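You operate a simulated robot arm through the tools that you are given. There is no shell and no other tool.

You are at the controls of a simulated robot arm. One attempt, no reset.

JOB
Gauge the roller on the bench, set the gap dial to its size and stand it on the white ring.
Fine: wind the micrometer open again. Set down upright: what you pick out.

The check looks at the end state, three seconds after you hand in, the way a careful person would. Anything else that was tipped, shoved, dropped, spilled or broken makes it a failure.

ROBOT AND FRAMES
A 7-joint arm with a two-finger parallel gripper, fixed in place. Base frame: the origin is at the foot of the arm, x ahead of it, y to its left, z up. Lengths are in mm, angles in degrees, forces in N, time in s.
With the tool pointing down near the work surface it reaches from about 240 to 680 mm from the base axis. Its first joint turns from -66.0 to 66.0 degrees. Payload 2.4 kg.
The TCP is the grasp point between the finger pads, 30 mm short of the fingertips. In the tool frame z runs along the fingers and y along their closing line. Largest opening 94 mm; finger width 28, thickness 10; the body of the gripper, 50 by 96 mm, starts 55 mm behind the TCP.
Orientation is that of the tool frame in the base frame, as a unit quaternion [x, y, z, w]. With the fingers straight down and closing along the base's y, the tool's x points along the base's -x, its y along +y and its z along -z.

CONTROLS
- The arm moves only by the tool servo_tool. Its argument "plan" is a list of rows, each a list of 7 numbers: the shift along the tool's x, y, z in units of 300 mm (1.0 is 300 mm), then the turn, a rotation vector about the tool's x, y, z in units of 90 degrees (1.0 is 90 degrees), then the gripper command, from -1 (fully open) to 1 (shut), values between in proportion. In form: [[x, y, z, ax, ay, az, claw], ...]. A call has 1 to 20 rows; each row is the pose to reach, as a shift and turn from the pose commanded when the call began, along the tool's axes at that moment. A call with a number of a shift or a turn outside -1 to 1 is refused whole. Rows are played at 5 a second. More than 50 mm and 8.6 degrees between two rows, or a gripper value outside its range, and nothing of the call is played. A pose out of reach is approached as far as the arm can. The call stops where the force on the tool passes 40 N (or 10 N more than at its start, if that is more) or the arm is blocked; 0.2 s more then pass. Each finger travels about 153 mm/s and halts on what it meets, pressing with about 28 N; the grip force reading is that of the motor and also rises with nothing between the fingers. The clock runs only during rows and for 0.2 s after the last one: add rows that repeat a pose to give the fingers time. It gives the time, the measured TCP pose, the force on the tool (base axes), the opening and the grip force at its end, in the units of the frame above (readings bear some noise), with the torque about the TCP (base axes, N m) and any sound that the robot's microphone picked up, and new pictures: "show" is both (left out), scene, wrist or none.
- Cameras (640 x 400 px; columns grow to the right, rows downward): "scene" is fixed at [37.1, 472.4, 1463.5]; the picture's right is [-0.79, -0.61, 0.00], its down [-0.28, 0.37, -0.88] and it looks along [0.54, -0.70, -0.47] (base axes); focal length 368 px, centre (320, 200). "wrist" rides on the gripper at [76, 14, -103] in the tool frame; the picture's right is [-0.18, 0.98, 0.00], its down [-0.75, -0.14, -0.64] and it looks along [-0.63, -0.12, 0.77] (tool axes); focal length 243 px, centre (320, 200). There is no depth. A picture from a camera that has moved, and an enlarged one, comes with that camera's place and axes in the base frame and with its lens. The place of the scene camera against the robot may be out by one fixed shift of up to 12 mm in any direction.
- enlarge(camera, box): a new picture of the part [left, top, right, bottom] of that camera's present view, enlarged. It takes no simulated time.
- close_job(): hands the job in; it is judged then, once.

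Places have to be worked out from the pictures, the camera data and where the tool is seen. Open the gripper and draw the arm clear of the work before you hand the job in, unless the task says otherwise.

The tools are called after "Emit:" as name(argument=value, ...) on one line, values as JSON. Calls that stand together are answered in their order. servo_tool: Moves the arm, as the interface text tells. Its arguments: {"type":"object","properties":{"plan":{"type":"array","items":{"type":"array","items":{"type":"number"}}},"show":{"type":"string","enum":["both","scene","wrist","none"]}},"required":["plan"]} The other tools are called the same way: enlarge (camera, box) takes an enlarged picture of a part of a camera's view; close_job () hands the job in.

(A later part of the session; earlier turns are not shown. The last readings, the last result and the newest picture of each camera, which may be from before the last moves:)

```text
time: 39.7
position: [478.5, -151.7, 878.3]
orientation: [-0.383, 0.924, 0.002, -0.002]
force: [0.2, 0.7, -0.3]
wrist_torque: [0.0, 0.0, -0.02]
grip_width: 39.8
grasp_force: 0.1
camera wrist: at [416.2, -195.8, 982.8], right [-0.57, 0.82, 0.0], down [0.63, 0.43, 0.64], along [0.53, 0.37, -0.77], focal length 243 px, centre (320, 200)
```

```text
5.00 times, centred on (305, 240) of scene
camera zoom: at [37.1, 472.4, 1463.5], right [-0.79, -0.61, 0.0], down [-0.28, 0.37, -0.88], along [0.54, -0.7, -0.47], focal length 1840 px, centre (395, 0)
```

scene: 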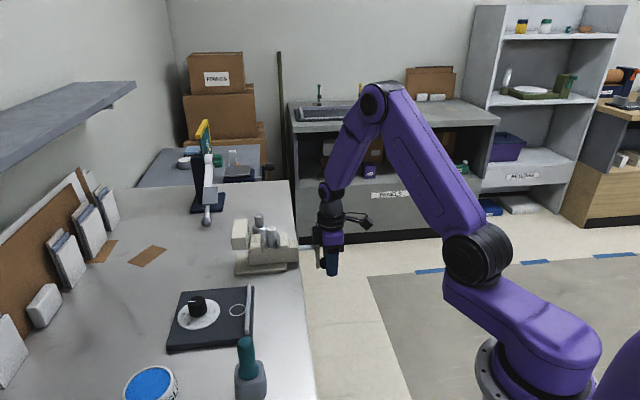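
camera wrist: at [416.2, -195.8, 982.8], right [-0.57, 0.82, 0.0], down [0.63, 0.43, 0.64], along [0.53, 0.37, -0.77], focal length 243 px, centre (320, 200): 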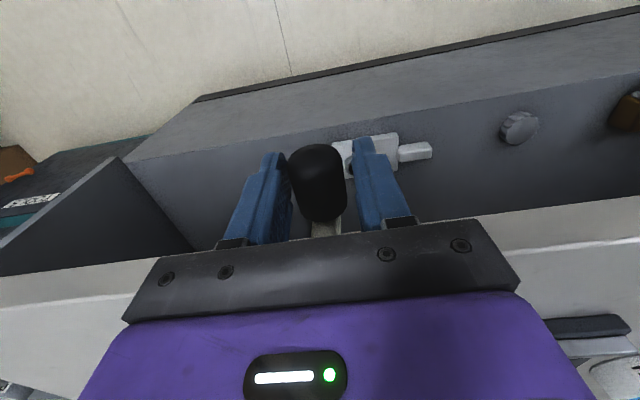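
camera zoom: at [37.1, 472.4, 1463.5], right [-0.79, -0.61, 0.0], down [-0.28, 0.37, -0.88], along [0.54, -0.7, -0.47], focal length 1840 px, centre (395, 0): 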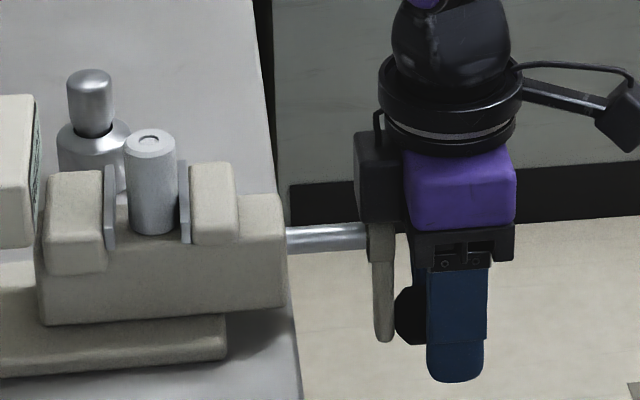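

With the fingers loosened the force is zero, so the load was all grip stress from circle mismatch; nothing is touching. I'll regrip here and continue the arc from this reference.

Emit:
servo_tool(plan=[[0, 0, -0.003, 0, 0, 0, 0.15], [0, 0, -0.003, 0, 0, 0, 1], [0, 0, -0.003, 0, 0, 0, 1], [-0.0007, 0.017, -0.0055, 0, 0, 0, 1], [-0.0015, 0.0327, -0.0103, 0, 0, 0, 1], [-0.0028, 0.0593, -0.02, 0, 0, 0, 1], [-0.0028, 0.0593, -0.02, 0, 0, 0, 1]])

Emit:
enlarge(camera="scene", box=[245, 200, 365, 280])

```text
time: 41.3
position: [466.7, -139.8, 886.1]
orientation: [-0.383, 0.924, 0.003, -0.001]
force: [1.4, 8.8, -14.1]
wrist_torque: [0.01, 0.04, -0.97]
grip_width: 28.3
grasp_force: 44.9
camera wrist: at [404.5, -183.1, 989.1], right [-0.56, 0.83, 0.0], down [0.64, 0.43, 0.64], along [0.53, 0.36, -0.77], focal length 243 px, centre (320, 200)
```

scene: 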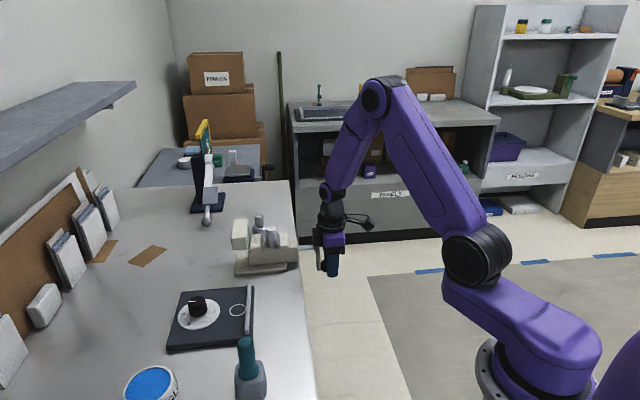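
wrist: 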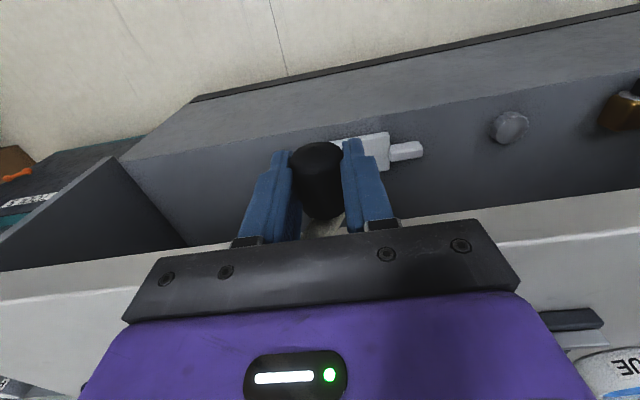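

```text
5.00 times, centred on (305, 240) of scene
camera zoom: at [37.3, 472.5, 1463.5], right [-0.79, -0.61, 0.0], down [-0.29, 0.37, -0.88], along [0.54, -0.7, -0.47], focal length 1840 px, centre (395, 0)
```

zoom: 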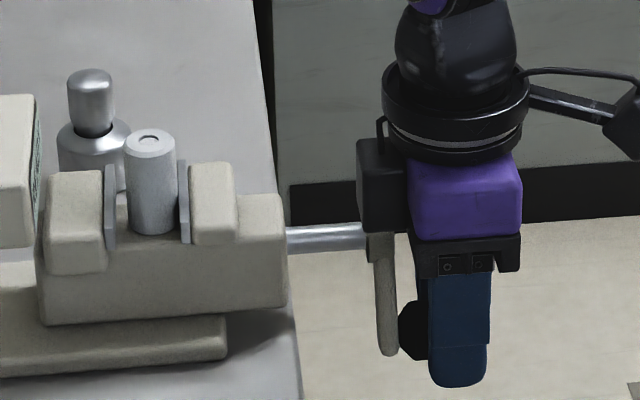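

Forces are modest and turning continues. I'll go 60° more up the left side, following inward.

Emit:
servo_tool(plan=[[-0.003, 0.015, -0.001, 0, 0, 0, 1], [-0.004, 0.0307, -0.0033, 0, 0, 0, 1], [-0.0055, 0.053, -0.0223, 0, 0, 0, 1], [-0.007, 0.072, -0.0447, 0, 0, 0, 1], [-0.008, 0.0867, -0.0703, 0, 0, 0, 1], [-0.0095, 0.0967, -0.0977, 0, 0, 0, 1], [-0.0095, 0.0967, -0.0977, 0, 0, 0, 1]])

Emit:
enlarge(camera="scene", box=[245, 200, 365, 280])

```text
time: 42.9
position: [449.6, -118.5, 915.4]
orientation: [-0.383, 0.924, -0.001, 0.001]
force: [8.3, -26.4, 5.8]
wrist_torque: [-0.4, -0.02, -0.01]
grip_width: 28.3
grasp_force: 44.5
camera wrist: at [387.6, -163.0, 1018.4], right [-0.56, 0.83, 0.0], down [0.63, 0.43, 0.64], along [0.53, 0.36, -0.77], focal length 243 px, centre (320, 200)
```

scene: 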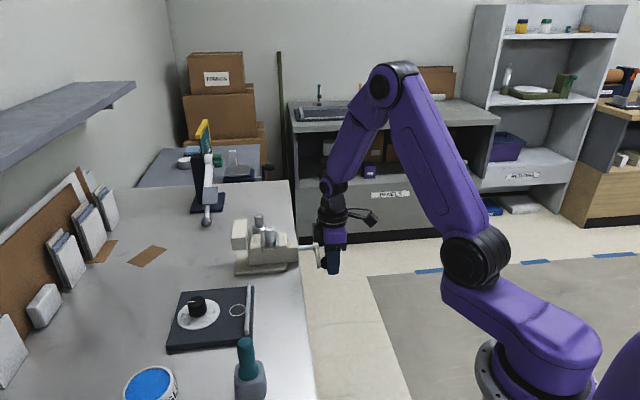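
wrist: 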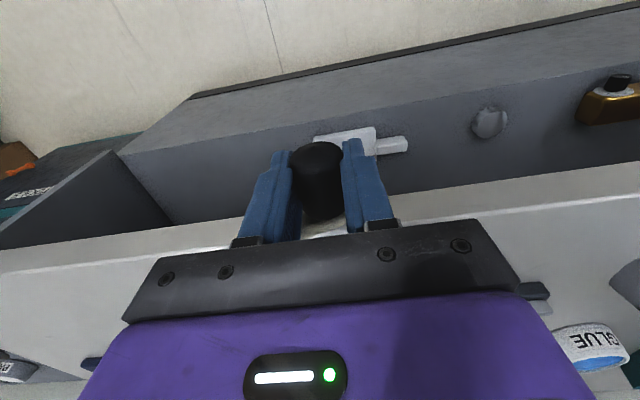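

```text
5.00 times, centred on (305, 240) of scene
camera zoom: at [37.2, 471.7, 1463.8], right [-0.79, -0.61, 0.0], down [-0.28, 0.37, -0.88], along [0.54, -0.7, -0.47], focal length 1840 px, centre (395, 0)
```

zoom: 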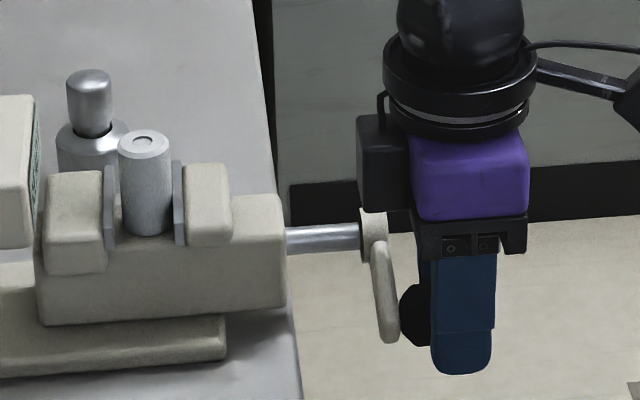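

The roller is almost against the far anvil. I'll continue in smaller increments and watch for tangential resistance at contact.

Emit:
servo_tool(plan=[[0.003, -0.007, -0.015, 0, 0, 0, 1], [0.003, -0.008, -0.0317, 0, 0, 0, 1], [0.002, -0.008, -0.045, 0, 0, 0, 1], [0.002, -0.008, -0.0583, 0, 0, 0, 1], [0.002, -0.008, -0.0583, 0, 0, 0, 1]])

Emit:
enlarge(camera="scene", box=[245, 205, 305, 245])

```text
time: 44.1
position: [448.3, -116.4, 931.9]
orientation: [-0.383, 0.924, 0.003, -0.003]
force: [-5.9, -4.9, -2.6]
wrist_torque: [-0.2, 0.21, -0.94]
grip_width: 28.4
grasp_force: 44.9
camera wrist: at [387.5, -161.2, 1036.1], right [-0.56, 0.83, 0.01], down [0.64, 0.43, 0.64], along [0.52, 0.37, -0.77], focal length 243 px, centre (320, 200)
```

scene: 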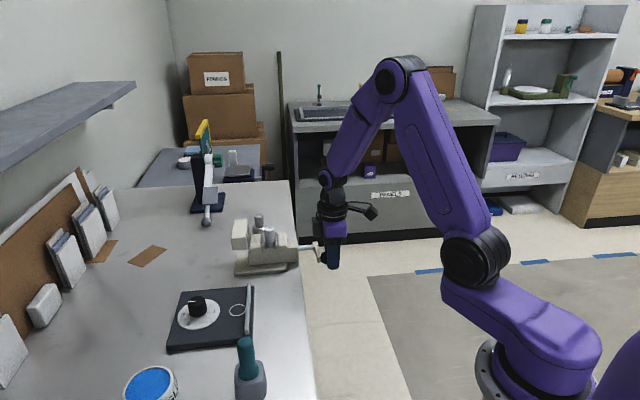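
wrist: 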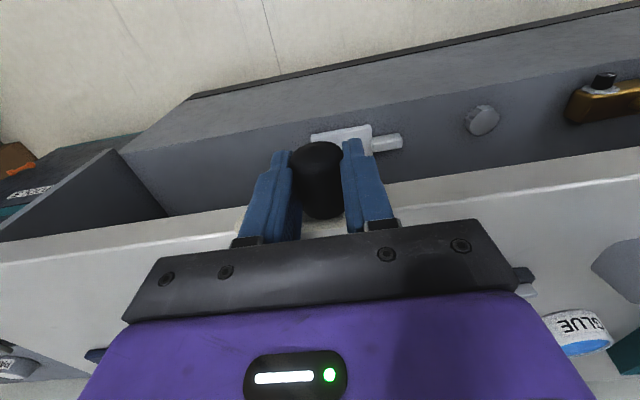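

```text
10.00 times, centred on (275, 225) of scene
camera zoom: at [37.0, 472.3, 1463.6], right [-0.79, -0.61, 0.0], down [-0.28, 0.37, -0.88], along [0.54, -0.7, -0.47], focal length 3679 px, centre (770, -50)
```

zoom: 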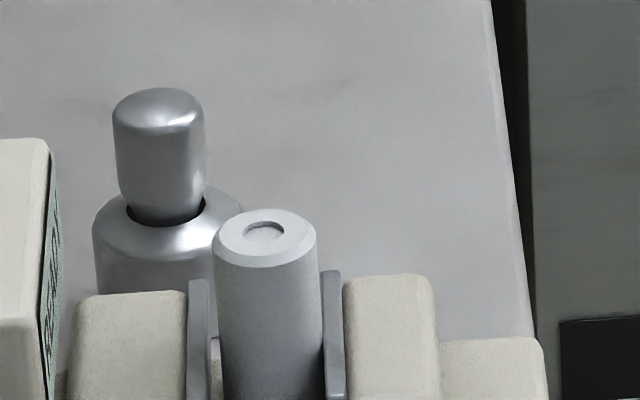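

Clearance is about 1 mm now, with almost no force. I'll advance another 20° in fine steps.

Emit:
servo_tool(plan=[[0.002, -0.002, -0.0157, 0, 0, 0, 1], [0.002, -0.0057, -0.0313, 0, 0, 0, 1], [0.001, -0.01, -0.045, 0, 0, 0, 1], [0.001, -0.0153, -0.058, 0, 0, 0, 1], [0.001, -0.0153, -0.058, 0, 0, 0, 1]])

Emit:
enlarge(camera="scene", box=[235, 215, 295, 255])

```text
time: 45.3
position: [452.2, -119.9, 951.0]
orientation: [-0.385, 0.923, 0.003, -0.003]
force: [-17.3, 23.5, 8.4]
wrist_torque: [0.2, 0.31, -1.3]
grip_width: 28.5
grasp_force: 44.9
camera wrist: at [390.8, -164.3, 1054.3], right [-0.57, 0.82, 0.01], down [0.64, 0.43, 0.64], along [0.52, 0.37, -0.77], focal length 243 px, centre (320, 200)
```

scene: 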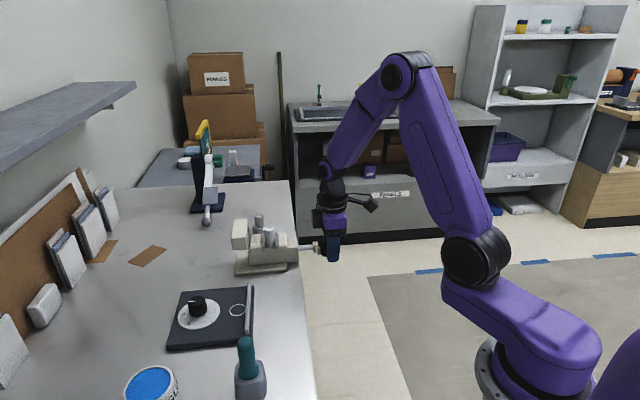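
wrist: 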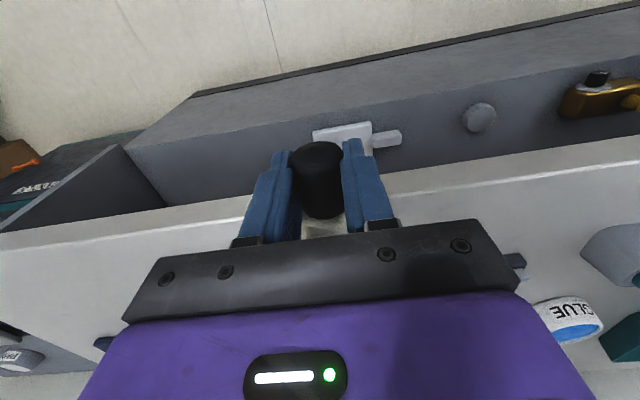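

```text
10.00 times, centred on (265, 235) of scene
camera zoom: at [36.4, 473.1, 1463.3], right [-0.79, -0.61, 0.0], down [-0.28, 0.37, -0.88], along [0.54, -0.7, -0.47], focal length 3679 px, centre (870, -150)
```

zoom: 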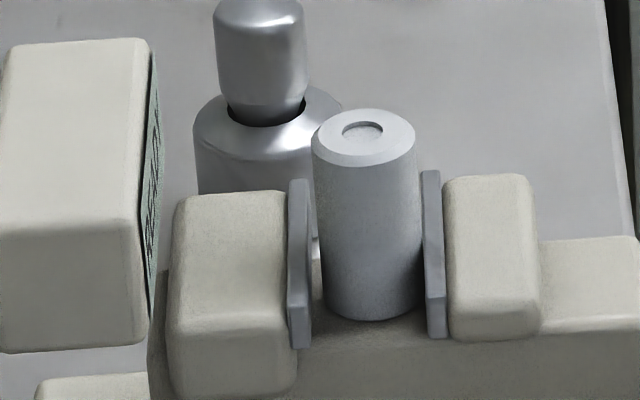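

The remaining jaw clearance is about 2–5 mm. I'll continue another 50° over the upper left, with an outward correction for the 29 N radial force.

Emit:
servo_tool(plan=[[-0.001, 0.003, -0.015, 0, 0, 0, 1], [-0.001, 0.002, -0.0287, 0, 0, 0, 1], [-0.002, -0.0187, -0.053, 0, 0, 0, 1], [-0.0035, -0.043, -0.0733, 0, 0, 0, 1], [-0.005, -0.07, -0.0893, 0, 0, 0, 1], [-0.005, -0.07, -0.0893, 0, 0, 0, 1]])

Emit:
enlarge(camera="scene", box=[235, 215, 295, 255])

```text
time: 46.7
position: [471.8, -136.8, 976.1]
orientation: [-0.382, 0.924, 0.001, -0.001]
force: [12.2, 12.7, -6.9]
wrist_torque: [0.0, 0.04, -1.18]
grip_width: 28.1
grasp_force: 45.1
camera wrist: at [408.8, -181.3, 1079.8], right [-0.57, 0.82, 0.0], down [0.63, 0.43, 0.64], along [0.53, 0.36, -0.77], focal length 243 px, centre (320, 200)
```

scene: 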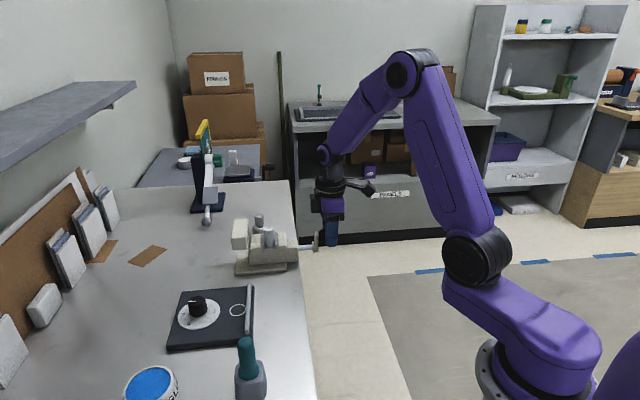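
wrist: 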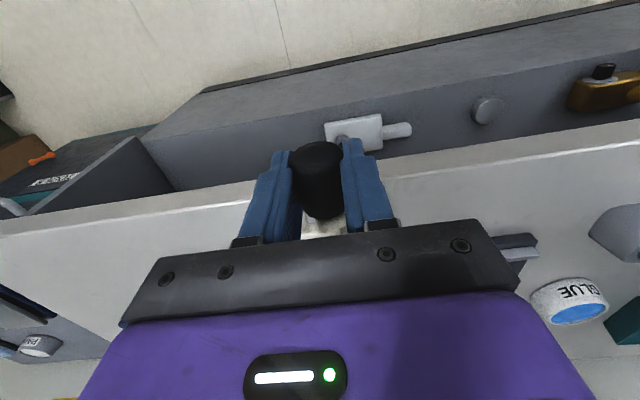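

```text
10.00 times, centred on (265, 235) of scene
camera zoom: at [37.5, 472.7, 1463.4], right [-0.79, -0.61, 0.0], down [-0.29, 0.37, -0.88], along [0.54, -0.7, -0.47], focal length 3679 px, centre (870, -150)
```

zoom: 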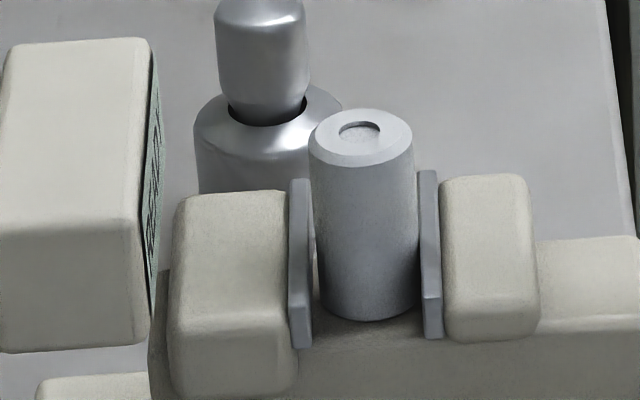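

About 2.5–4 mm remains. I'll continue over the top another 40°, following the axial pull inward.

Emit:
servo_tool(plan=[[-0.004, -0.0155, -0.0045, 0, 0, 0, 1], [-0.005, -0.0313, -0.007, 0, 0, 0, 1], [-0.006, -0.0607, -0.008, 0, 0, 0, 1], [-0.007, -0.089, -0.0023, 0, 0, 0, 1], [-0.008, -0.1153, 0.0083, 0, 0, 0, 1], [-0.008, -0.1153, 0.0083, 0, 0, 0, 1]])

Emit:
enlarge(camera="scene", box=[235, 215, 295, 255])

```text
time: 47.9
position: [494.2, -158.7, 980.1]
orientation: [-0.383, 0.924, -0.005, 0.006]
force: [1.4, -0.8, 0.7]
wrist_torque: [0.01, -0.1, 0.16]
grip_width: 28.1
grasp_force: 45.1
stopped in row 5: the force on the tool passed its limit at 42 N (the readings are from after the stop); the commanded pose is now the measured one
camera wrist: at [431.5, -202.4, 1081.9], right [-0.56, 0.83, -0.01], down [0.62, 0.44, 0.65], along [0.54, 0.36, -0.76], focal length 243 px, centre (320, 200)
```

scene: 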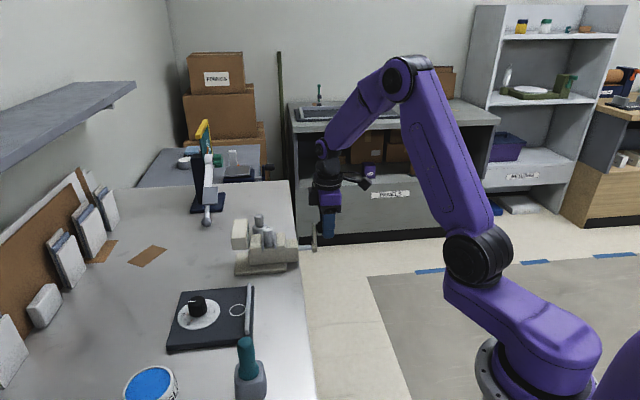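
wrist: 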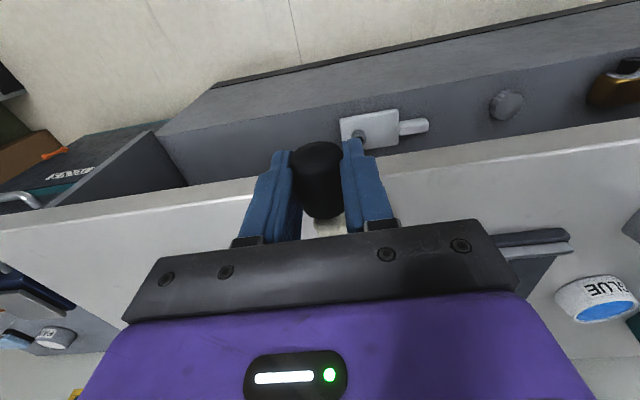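

```text
10.00 times, centred on (265, 235) of scene
camera zoom: at [37.1, 472.4, 1463.5], right [-0.79, -0.61, 0.0], down [-0.28, 0.37, -0.88], along [0.54, -0.7, -0.47], focal length 3679 px, centre (870, -150)
```

zoom: 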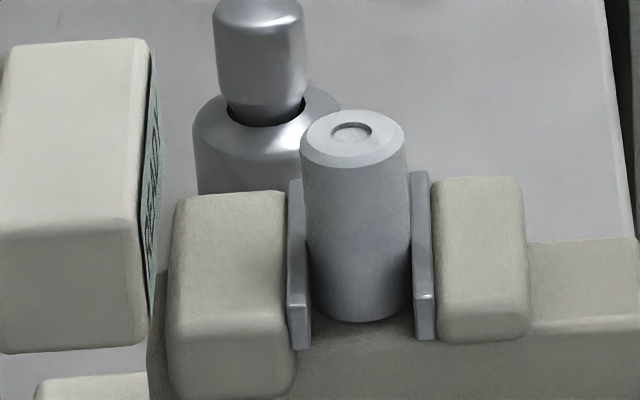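

The crank met resistance at 42 N and the roller looks clamped between both plates. I'll release the handle, rise and move over the micrometer to read the display.

Emit:
servo_tool(plan=[[0, 0, 0, 0, 0, 0, 0], [0, 0, 0, 0, 0, 0, -0.6], [0, 0, -0.1, -0.0088, 0.0046, 0, -0.6], [0, 0, -0.22, -0.0088, 0.0046, 0, -0.6], [-0.05, 0.005, -0.333, -0.0088, 0.0046, 0, -0.6], [-0.15, 0.015, -0.333, -0.0088, 0.0046, 0, -0.6], [-0.27, 0.025, -0.333, -0.0088, 0.0046, 0, -0.6], [-0.38, 0.035, -0.333, -0.0088, 0.0046, 0, -0.6], [-0.443, 0.04, -0.333, -0.0088, 0.0046, 0, -0.6], [-0.443, 0.04, -0.333, -0.0088, 0.0046, 0, -0.6]])

Emit:
enlarge(camera="wrist", box=[240, 60, 420, 220])

Emit:
enlarge(camera="scene", box=[220, 200, 340, 280])

```text
time: 50.1
position: [578.8, -56.8, 1080.9]
orientation: [-0.383, 0.924, 0.002, -0.001]
force: [0.1, 0.2, 0.2]
wrist_torque: [-0.01, 0.0, -0.01]
grip_width: 75.1
grasp_force: 0.2
camera wrist: at [518.0, -100.8, 1184.9], right [-0.56, 0.83, 0.0], down [0.63, 0.43, 0.64], along [0.53, 0.36, -0.77], focal length 243 px, centre (320, 200)
```

scene: 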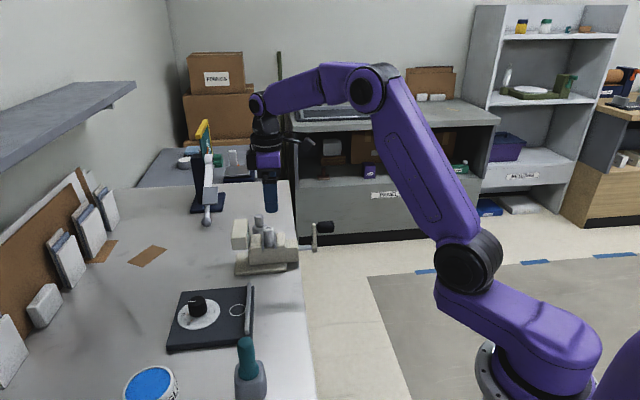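
wrist: 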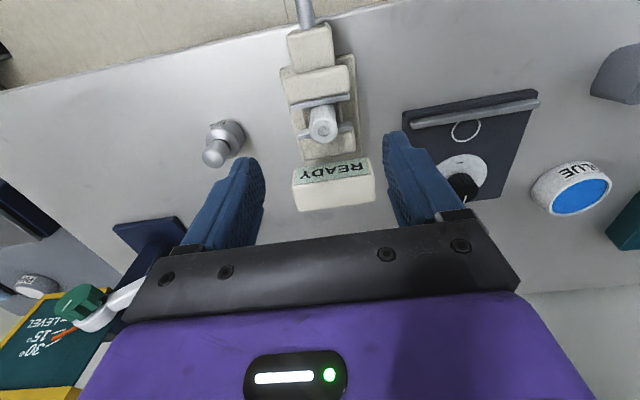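

```text
2.50 times, centred on (330, 140) of wrist
camera zoom: at [518.0, -100.8, 1184.9], right [-0.56, 0.83, 0.0], down [0.63, 0.43, 0.64], along [0.53, 0.36, -0.77], focal length 606 px, centre (295, 350)
```

zoom: 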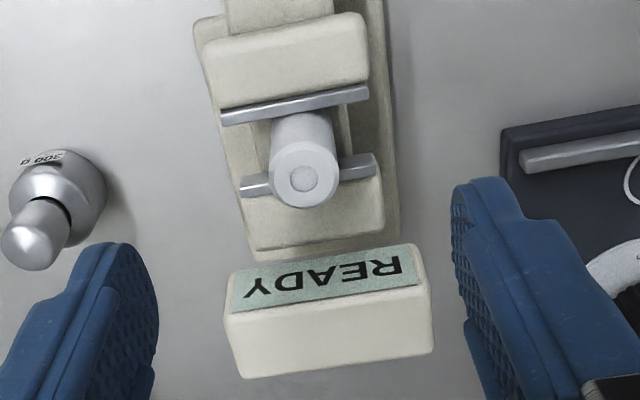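

```text
5.00 times, centred on (280, 240) of scene
camera zoom: at [37.1, 472.4, 1463.5], right [-0.79, -0.61, 0.0], down [-0.28, 0.37, -0.88], along [0.54, -0.7, -0.47], focal length 1840 px, centre (520, 0)
```

zoom: 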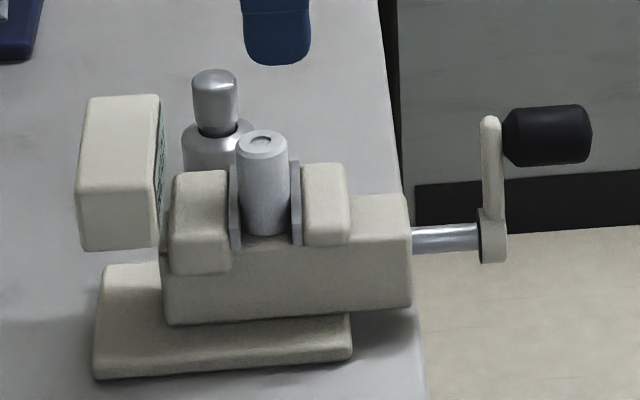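

The display still says READY, so there is no measuring contact yet. A three-point fit on free handle positions puts the axis at e ≈ 449, z ≈ 923.8, R ≈ 51.9. I'll go back above the handle and take a close look before regripping.

Emit:
servo_tool(plan=[[0.08, -0.008, 0, 0, 0, 0, -0.3], [0.2, -0.02, 0, 0, 0, 0, -0.3], [0.32, -0.03, 0, 0, 0, 0, -0.3], [0.41, -0.04, 0.04, 0, 0, 0, -0.3], [0.4435, -0.042, 0.136, 0, 0, 0, -0.3], [0.4435, -0.042, 0.136, 0, 0, 0, -0.3]])

Emit:
enlarge(camera="wrist", box=[220, 80, 440, 240])

```text
time: 51.5
position: [491.3, -158.5, 1040.7]
orientation: [-0.383, 0.924, 0.002, -0.002]
force: [0.3, -0.5, -0.8]
wrist_torque: [0.01, 0.0, -0.02]
grip_width: 61.2
grasp_force: 0.0
camera wrist: at [428.7, -203.0, 1142.3], right [-0.56, 0.83, 0.0], down [0.63, 0.43, 0.64], along [0.53, 0.36, -0.77], focal length 243 px, centre (320, 200)
```

scene: 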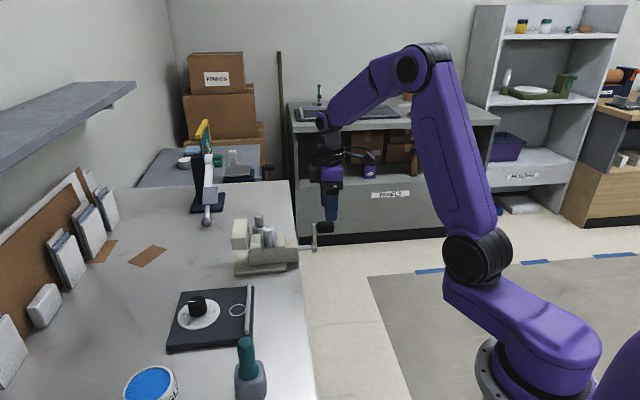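
wrist: 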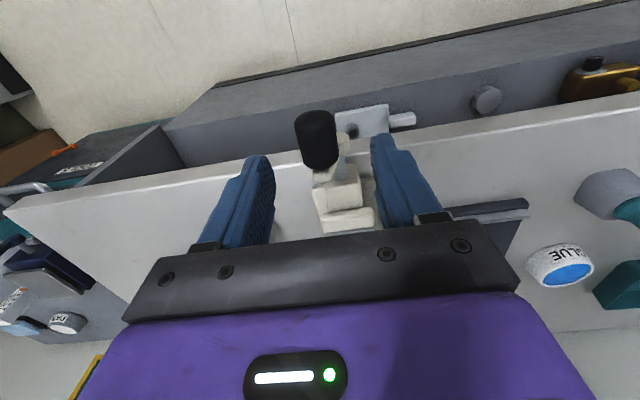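

```text
2.50 times, centred on (330, 160) of wrist
camera zoom: at [428.7, -203.0, 1142.3], right [-0.56, 0.83, 0.0], down [0.63, 0.43, 0.64], along [0.53, 0.36, -0.77], focal length 606 px, centre (295, 300)
```

zoom: 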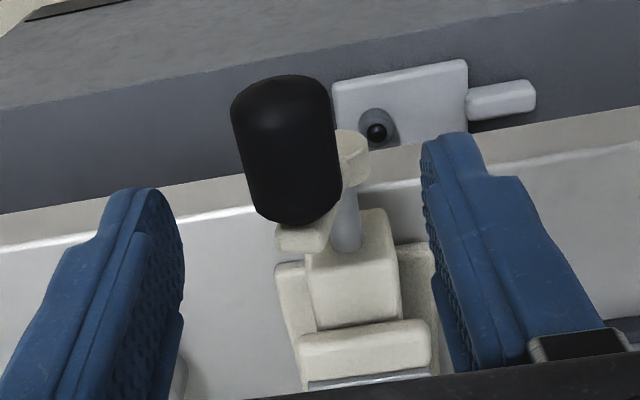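

The handle is at e ≈ 464, z ≈ 974. I'll lower around it and close to a loose 33 mm cage, so lateral pushing near the top can't build radial stress.

Emit:
servo_tool(plan=[[-0.003, -0.0153, 0.08, 0, 0, 0, -0.3], [-0.003, -0.0153, 0.16, 0, 0, 0, -0.3], [-0.003, -0.0153, 0.202, 0, 0, 0, -0.3], [-0.003, -0.0153, 0.202, 0, 0, 0, 0.1], [-0.003, -0.0153, 0.202, 0, 0, 0, 0.298], [-0.003, -0.0153, 0.202, 0, 0, 0, 0.298]], show="wrist")

Emit:
enlarge(camera="wrist", box=[220, 80, 440, 240])

```text
time: 52.9
position: [498.0, -161.2, 978.7]
orientation: [-0.383, 0.924, 0.001, -0.001]
force: [-0.7, 1.8, 0.8]
wrist_torque: [0.0, 0.04, -0.01]
grip_width: 34.2
grasp_force: 0.3
camera wrist: at [435.5, -205.2, 1082.3], right [-0.56, 0.83, 0.0], down [0.64, 0.43, 0.64], along [0.53, 0.36, -0.77], focal length 243 px, centre (320, 200)
```

wrist: 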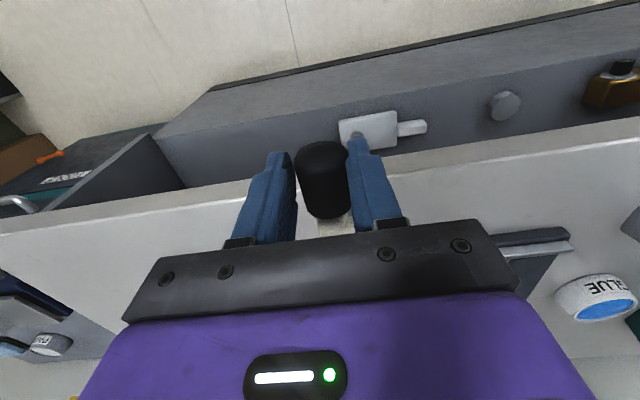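

```text
2.50 times, centred on (330, 160) of wrist
camera zoom: at [435.5, -205.2, 1082.3], right [-0.56, 0.83, 0.0], down [0.64, 0.43, 0.64], along [0.53, 0.36, -0.77], focal length 606 px, centre (295, 300)
```

zoom: 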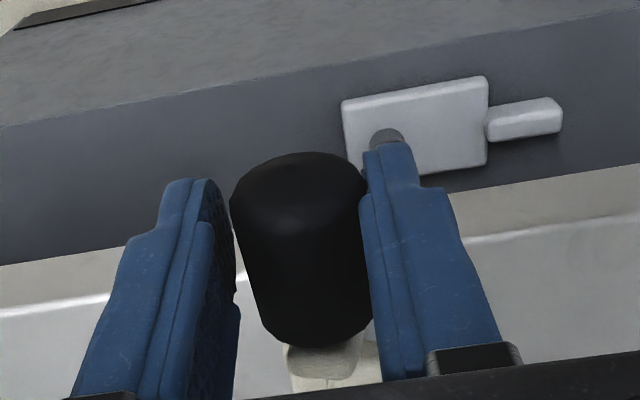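

The -e finger touches the handle and the cage is loose. I'll push sideways along the arc about 14° and watch the lateral force.

Emit:
servo_tool(plan=[[0, -0.013, 0.005, 0, 0, 0, 0.298], [-0.001, -0.026, 0.011, 0, 0, 0, 0.298], [-0.0015, -0.038, 0.0177, 0, 0, 0, 0.298], [-0.0015, -0.038, 0.0177, 0, 0, 0, 0.298]])

Emit:
enlarge(camera="scene", box=[235, 215, 295, 255])

```text
time: 53.9
position: [507.0, -171.1, 973.0]
orientation: [-0.383, 0.924, 0.001, -0.001]
force: [-2.6, 3.0, 0.0]
wrist_torque: [0.02, 0.02, -0.06]
grip_width: 35.0
grasp_force: 2.0
camera wrist: at [444.7, -214.1, 1076.3], right [-0.56, 0.83, 0.0], down [0.63, 0.43, 0.64], along [0.53, 0.36, -0.77], focal length 243 px, centre (320, 200)
```

scene: 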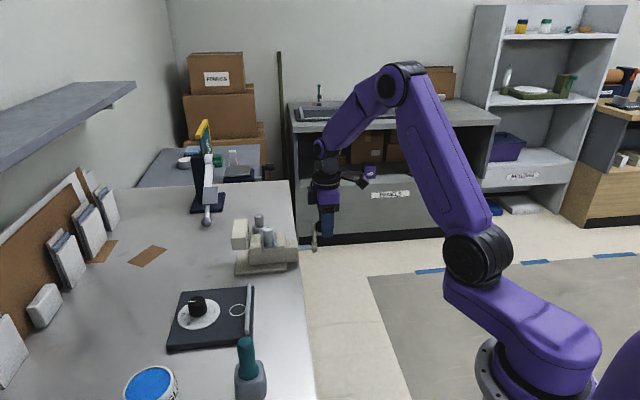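
wrist: 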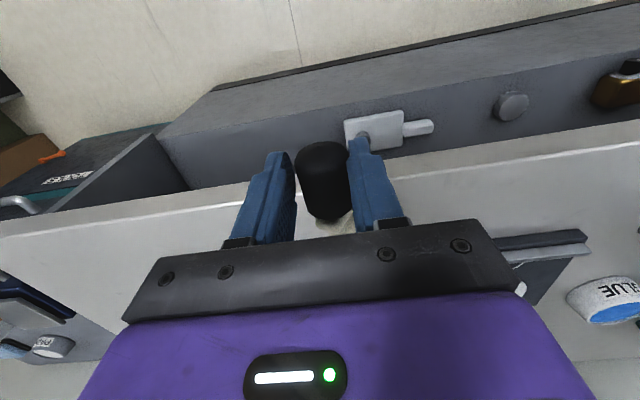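

```text
10.00 times, centred on (265, 235) of scene
camera zoom: at [37.0, 472.5, 1463.5], right [-0.79, -0.61, 0.0], down [-0.28, 0.37, -0.88], along [0.54, -0.7, -0.47], focal length 3679 px, centre (870, -150)
```

zoom: 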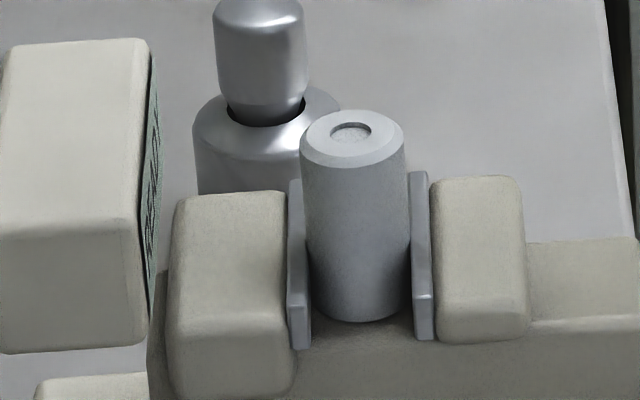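

Only about 4 N was needed, so the caged pushing works well. I'll continue to about φ = 40°.

Emit:
servo_tool(plan=[[-0.0005, -0.0125, 0.009, 0, 0, 0, 0.298], [-0.001, -0.025, 0.02, 0, 0, 0, 0.298], [-0.0015, -0.039, 0.035, 0, 0, 0, 0.298], [-0.0015, -0.039, 0.035, 0, 0, 0, 0.298]])

Emit:
enlarge(camera="scene", box=[235, 215, 295, 255])

Emit:
enlarge(camera="wrist", box=[220, 80, 440, 240])

```text
time: 54.9
position: [514.9, -177.0, 962.1]
orientation: [-0.383, 0.924, 0.001, -0.002]
force: [-3.6, 2.6, 1.6]
wrist_torque: [0.01, 0.04, -0.01]
grip_width: 35.3
grasp_force: 1.8
camera wrist: at [451.8, -220.7, 1065.7], right [-0.56, 0.83, 0.0], down [0.63, 0.43, 0.64], along [0.53, 0.36, -0.77], focal length 243 px, centre (320, 200)
```

scene: 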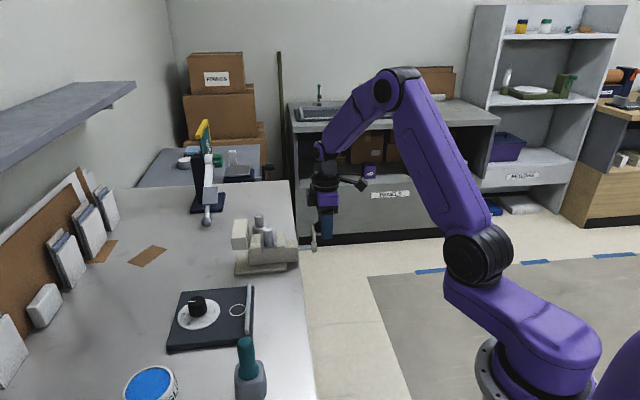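
wrist: 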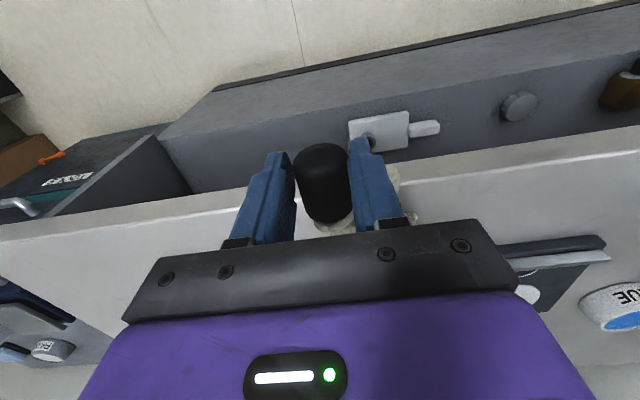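

```text
10.00 times, centred on (265, 235) of scene
camera zoom: at [36.9, 472.5, 1463.5], right [-0.79, -0.61, 0.0], down [-0.28, 0.37, -0.88], along [0.54, -0.7, -0.47], focal length 3679 px, centre (870, -150)
```

zoom: 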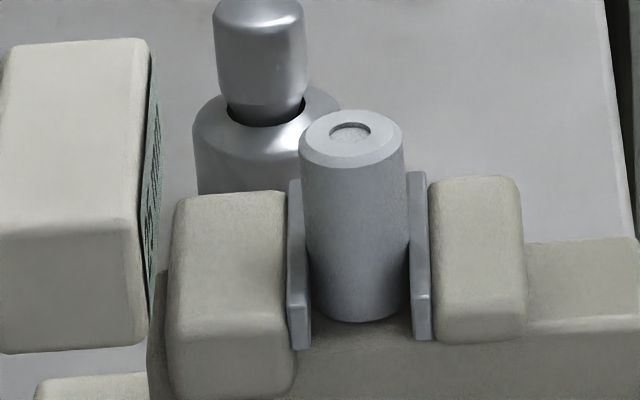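

```text
2.50 times, centred on (330, 160) of wrist
camera zoom: at [451.8, -220.7, 1065.7], right [-0.56, 0.83, 0.0], down [0.63, 0.43, 0.64], along [0.53, 0.36, -0.77], focal length 606 px, centre (295, 300)
```

zoom: 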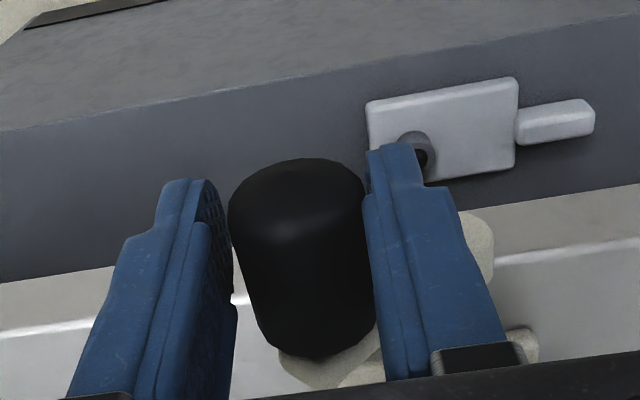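

The jaw has nearly closed; roller and plates look to be touching. I'll grip the handle, centring by 2.7 mm, and go 20° down the right side while watching the force.

Emit:
servo_tool(plan=[[0, 0.009, 0, 0, 0, 0, 0.298], [0, 0.009, 0, 0, 0, 0, 1], [0, 0.009, 0, 0, 0, 0, 1], [-0.0005, -0.001, 0.012, 0, 0, 0, 1], [-0.001, -0.0097, 0.0237, 0, 0, 0, 1], [-0.0015, -0.0175, 0.037, 0, 0, 0, 1], [-0.002, -0.0237, 0.0503, 0, 0, 0, 1], [-0.002, -0.0237, 0.0503, 0, 0, 0, 1]])

Emit:
enlarge(camera="scene", box=[235, 215, 295, 255])

```text
time: 56.7
position: [519.8, -181.4, 947.1]
orientation: [-0.382, 0.924, 0.001, -0.002]
force: [3.0, -0.8, 9.2]
wrist_torque: [-0.11, 0.08, -0.03]
grip_width: 29.7
grasp_force: 45.1
camera wrist: at [457.6, -226.2, 1050.3], right [-0.56, 0.83, 0.0], down [0.63, 0.43, 0.64], along [0.53, 0.36, -0.77], focal length 243 px, centre (320, 200)
```

scene: 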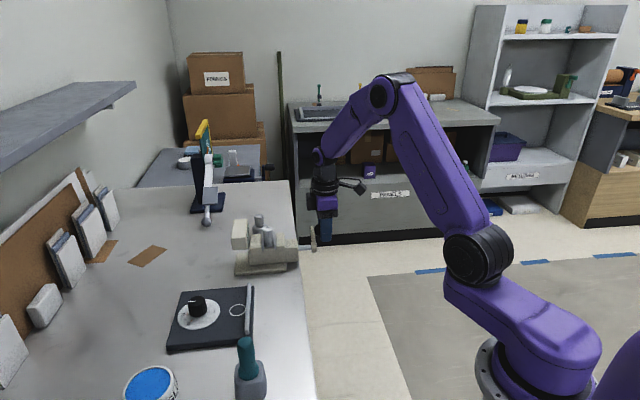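
wrist: 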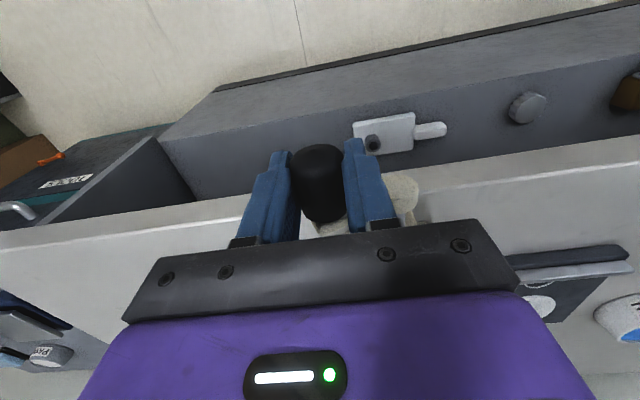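

```text
10.00 times, centred on (265, 235) of scene
camera zoom: at [37.0, 472.4, 1463.5], right [-0.79, -0.61, 0.0], down [-0.28, 0.37, -0.88], along [0.54, -0.7, -0.47], focal length 3679 px, centre (870, -150)
```

zoom: 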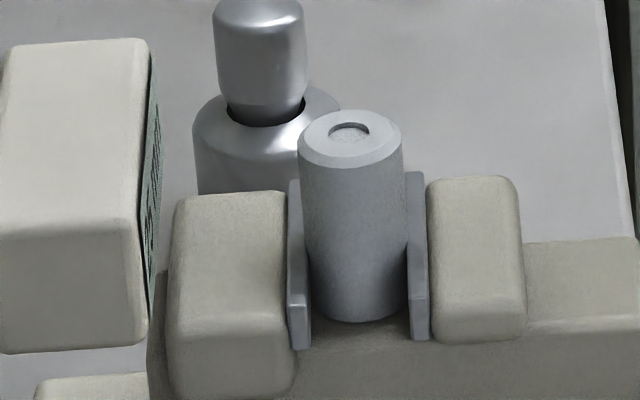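

Forces are low, with 9 N tangential. I'll continue another 20°.

Emit:
servo_tool(plan=[[-0.0005, -0.005, 0.0143, 0, 0, 0, 1], [-0.001, -0.0093, 0.0287, 0, 0, 0, 1], [-0.0015, -0.012, 0.0435, 0, 0, 0, 1], [-0.002, -0.0137, 0.0587, 0, 0, 0, 1], [-0.002, -0.0137, 0.0587, 0, 0, 0, 1]], show="scene")

Emit:
enlarge(camera="scene", box=[235, 215, 295, 255])

```text
time: 57.9
position: [521.8, -185.4, 929.5]
orientation: [-0.383, 0.924, 0.001, -0.001]
force: [-4.1, 0.4, 10.4]
wrist_torque: [-0.06, 0.1, -0.06]
grip_width: 29.9
grasp_force: 45.0
```

scene: 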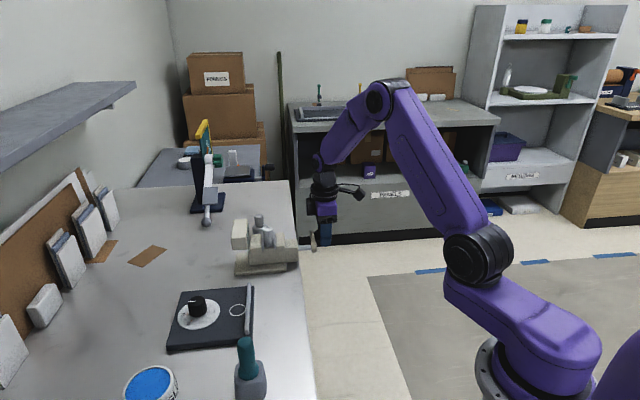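

```text
10.00 times, centred on (265, 235) of scene
camera zoom: at [36.7, 472.5, 1463.5], right [-0.79, -0.61, 0.0], down [-0.28, 0.37, -0.88], along [0.54, -0.7, -0.47], focal length 3679 px, centre (870, -150)
```

zoom: 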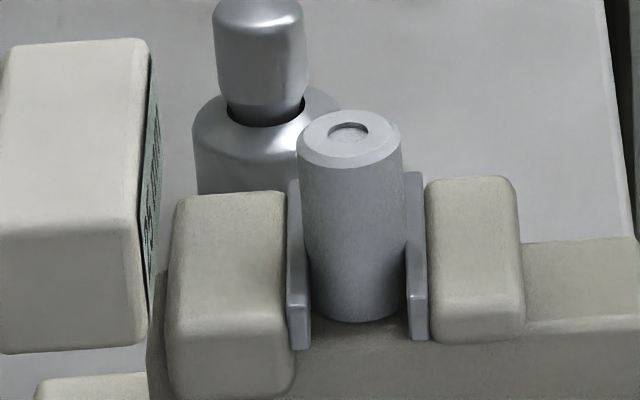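

It's still turning easily and the plate creeps closer. I'll go another 20°.

Emit:
servo_tool(plan=[[-0.0005, -0.0005, 0.015, 0, 0, 0, 1], [-0.001, 0.001, 0.03, 0, 0, 0, 1], [-0.0015, 0.0037, 0.045, 0, 0, 0, 1], [-0.002, 0.0073, 0.0597, 0, 0, 0, 1], [-0.002, 0.0073, 0.0597, 0, 0, 0, 1]], show="scene")

Emit:
enlarge(camera="scene", box=[235, 215, 295, 255])

```text
time: 59.1
position: [521.0, -181.8, 912.4]
orientation: [-0.382, 0.924, 0.001, -0.002]
force: [-12.3, 0.4, 17.9]
wrist_torque: [0.12, -0.01, 0.09]
grip_width: 29.7
grasp_force: 44.7
```

scene: 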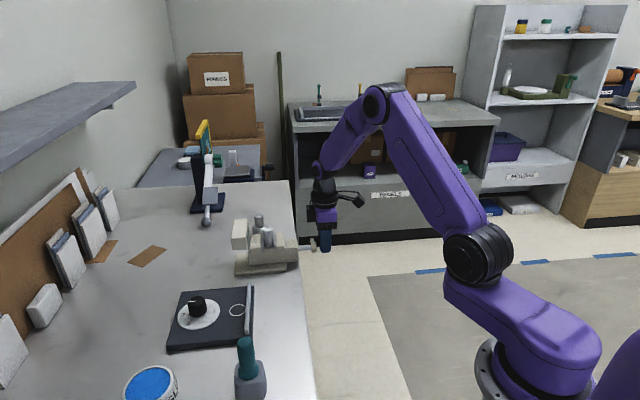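

```text
10.00 times, centred on (265, 235) of scene
camera zoom: at [36.4, 472.5, 1463.5], right [-0.79, -0.61, 0.0], down [-0.28, 0.37, -0.88], along [0.54, -0.7, -0.47], focal length 3679 px, centre (870, -150)
```

zoom: 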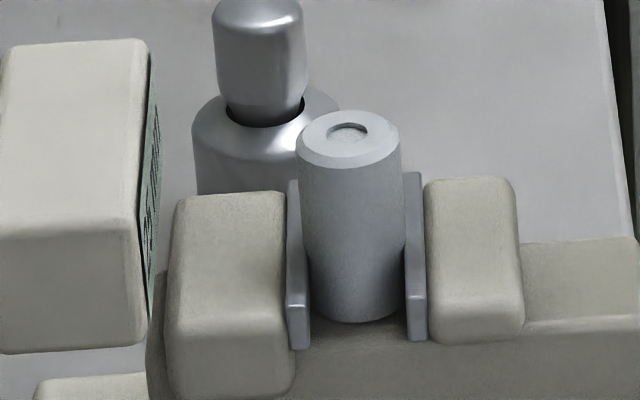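

Tangential force has risen to 18 N, so contact has probably begun. I'll push up to 20° more and let the 40 N limit guard it.

Emit:
servo_tool(plan=[[0, 0.005, 0.014, 0, 0, 0, 1], [0, 0.0113, 0.028, 0, 0, 0, 1], [0, 0.019, 0.041, 0, 0, 0, 1], [0, 0.0273, 0.0533, 0, 0, 0, 1], [0, 0.0273, 0.0533, 0, 0, 0, 1]], show="scene")

Emit:
enlarge(camera="scene", box=[235, 215, 295, 255])

```text
time: 60.3
position: [515.3, -176.3, 898.1]
orientation: [-0.383, 0.924, 0.001, -0.002]
force: [-22.6, -5.5, 32.9]
wrist_torque: [0.08, 0.1, 0.21]
grip_width: 29.9
grasp_force: 45.2
```

scene: 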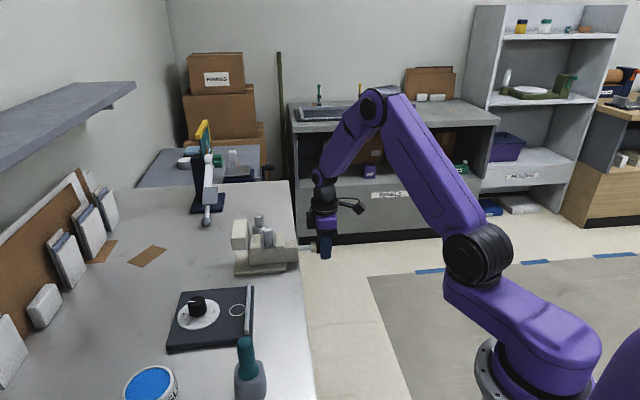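

```text
10.00 times, centred on (265, 235) of scene
camera zoom: at [35.9, 472.4, 1463.6], right [-0.79, -0.61, 0.0], down [-0.28, 0.37, -0.88], along [0.54, -0.7, -0.47], focal length 3679 px, centre (870, -150)
```

zoom: 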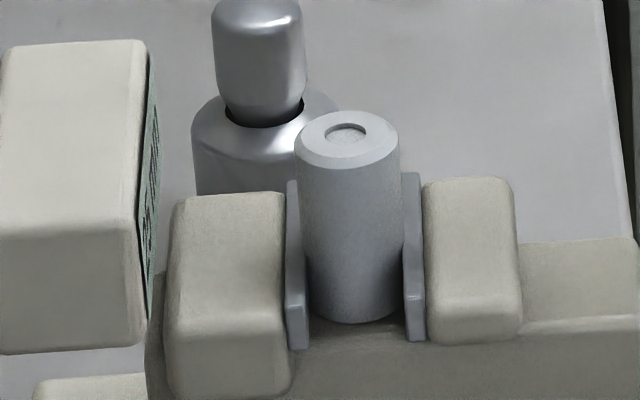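

The plates and roller are now in firm contact: the gap reads as about 24 mm in the picture and the force is up at 33 N. I'll release the handle, rise and go to read the display.

Emit:
servo_tool(plan=[[0, 0, 0, 0, 0, 0, 0], [0, 0, 0, 0, 0, 0, -0.4], [0, 0, -0.08, 0, 0, 0, -0.4], [0, 0, -0.2, 0, 0, 0, -0.4], [0, 0, -0.33, 0, 0, 0, -0.4], [0, 0, -0.46, 0, 0, 0, -0.4], [0, 0.02, -0.58, 0, 0, 0, -0.4], [-0.1, 0.05, -0.607, 0, 0, 0, -0.4], [-0.22, 0.08, -0.607, 0, 0, 0, -0.4], [-0.34, 0.11, -0.607, 0, 0, 0, -0.4], [-0.431, 0.131, -0.607, 0, 0, 0, -0.4], [-0.431, 0.131, -0.607, 0, 0, 0, -0.4]])

Emit:
enlarge(camera="wrist", box=[240, 60, 420, 220])

Emit:
enlarge(camera="scene", box=[220, 200, 340, 280])

```text
time: 62.9
position: [580.9, -56.3, 1078.9]
orientation: [-0.382, 0.924, 0.002, -0.001]
force: [-0.4, -0.4, -0.1]
wrist_torque: [0.0, 0.0, 0.0]
grip_width: 65.9
grasp_force: 0.1
camera wrist: at [519.2, -100.1, 1181.8], right [-0.56, 0.83, 0.0], down [0.63, 0.43, 0.64], along [0.53, 0.36, -0.77], focal length 243 px, centre (320, 200)
```

scene: 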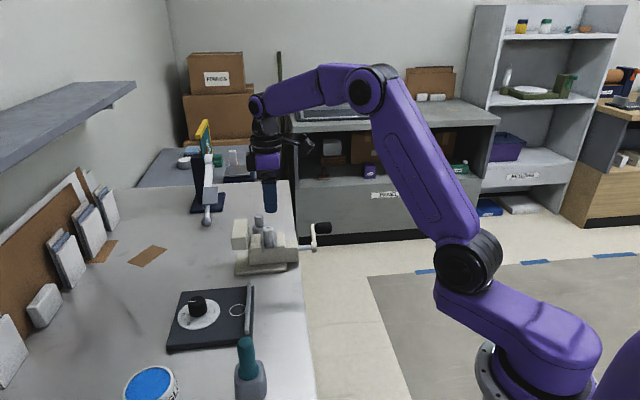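
wrist: 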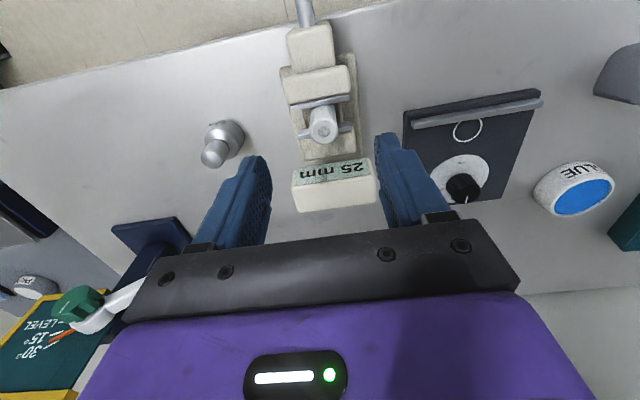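

```text
2.50 times, centred on (330, 140) of wrist
camera zoom: at [519.2, -100.1, 1181.8], right [-0.56, 0.83, 0.0], down [0.63, 0.43, 0.64], along [0.53, 0.36, -0.77], focal length 606 px, centre (295, 350)
```

zoom: 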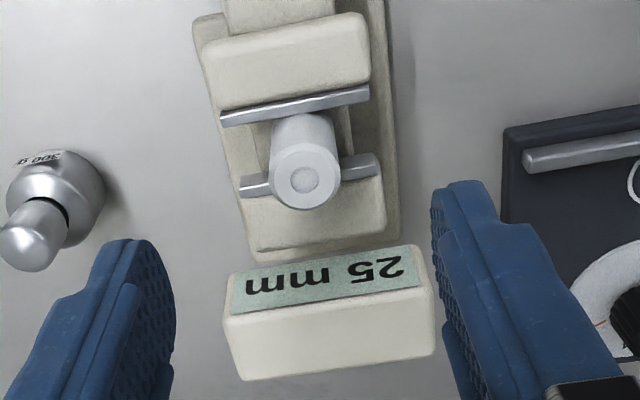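

```text
5.00 times, centred on (280, 240) of scene
camera zoom: at [37.0, 472.4, 1463.5], right [-0.79, -0.61, 0.0], down [-0.28, 0.37, -0.88], along [0.54, -0.7, -0.47], focal length 1840 px, centre (520, 0)
```

zoom: 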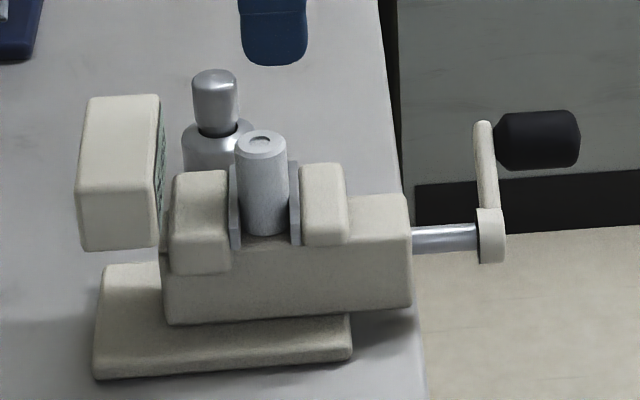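

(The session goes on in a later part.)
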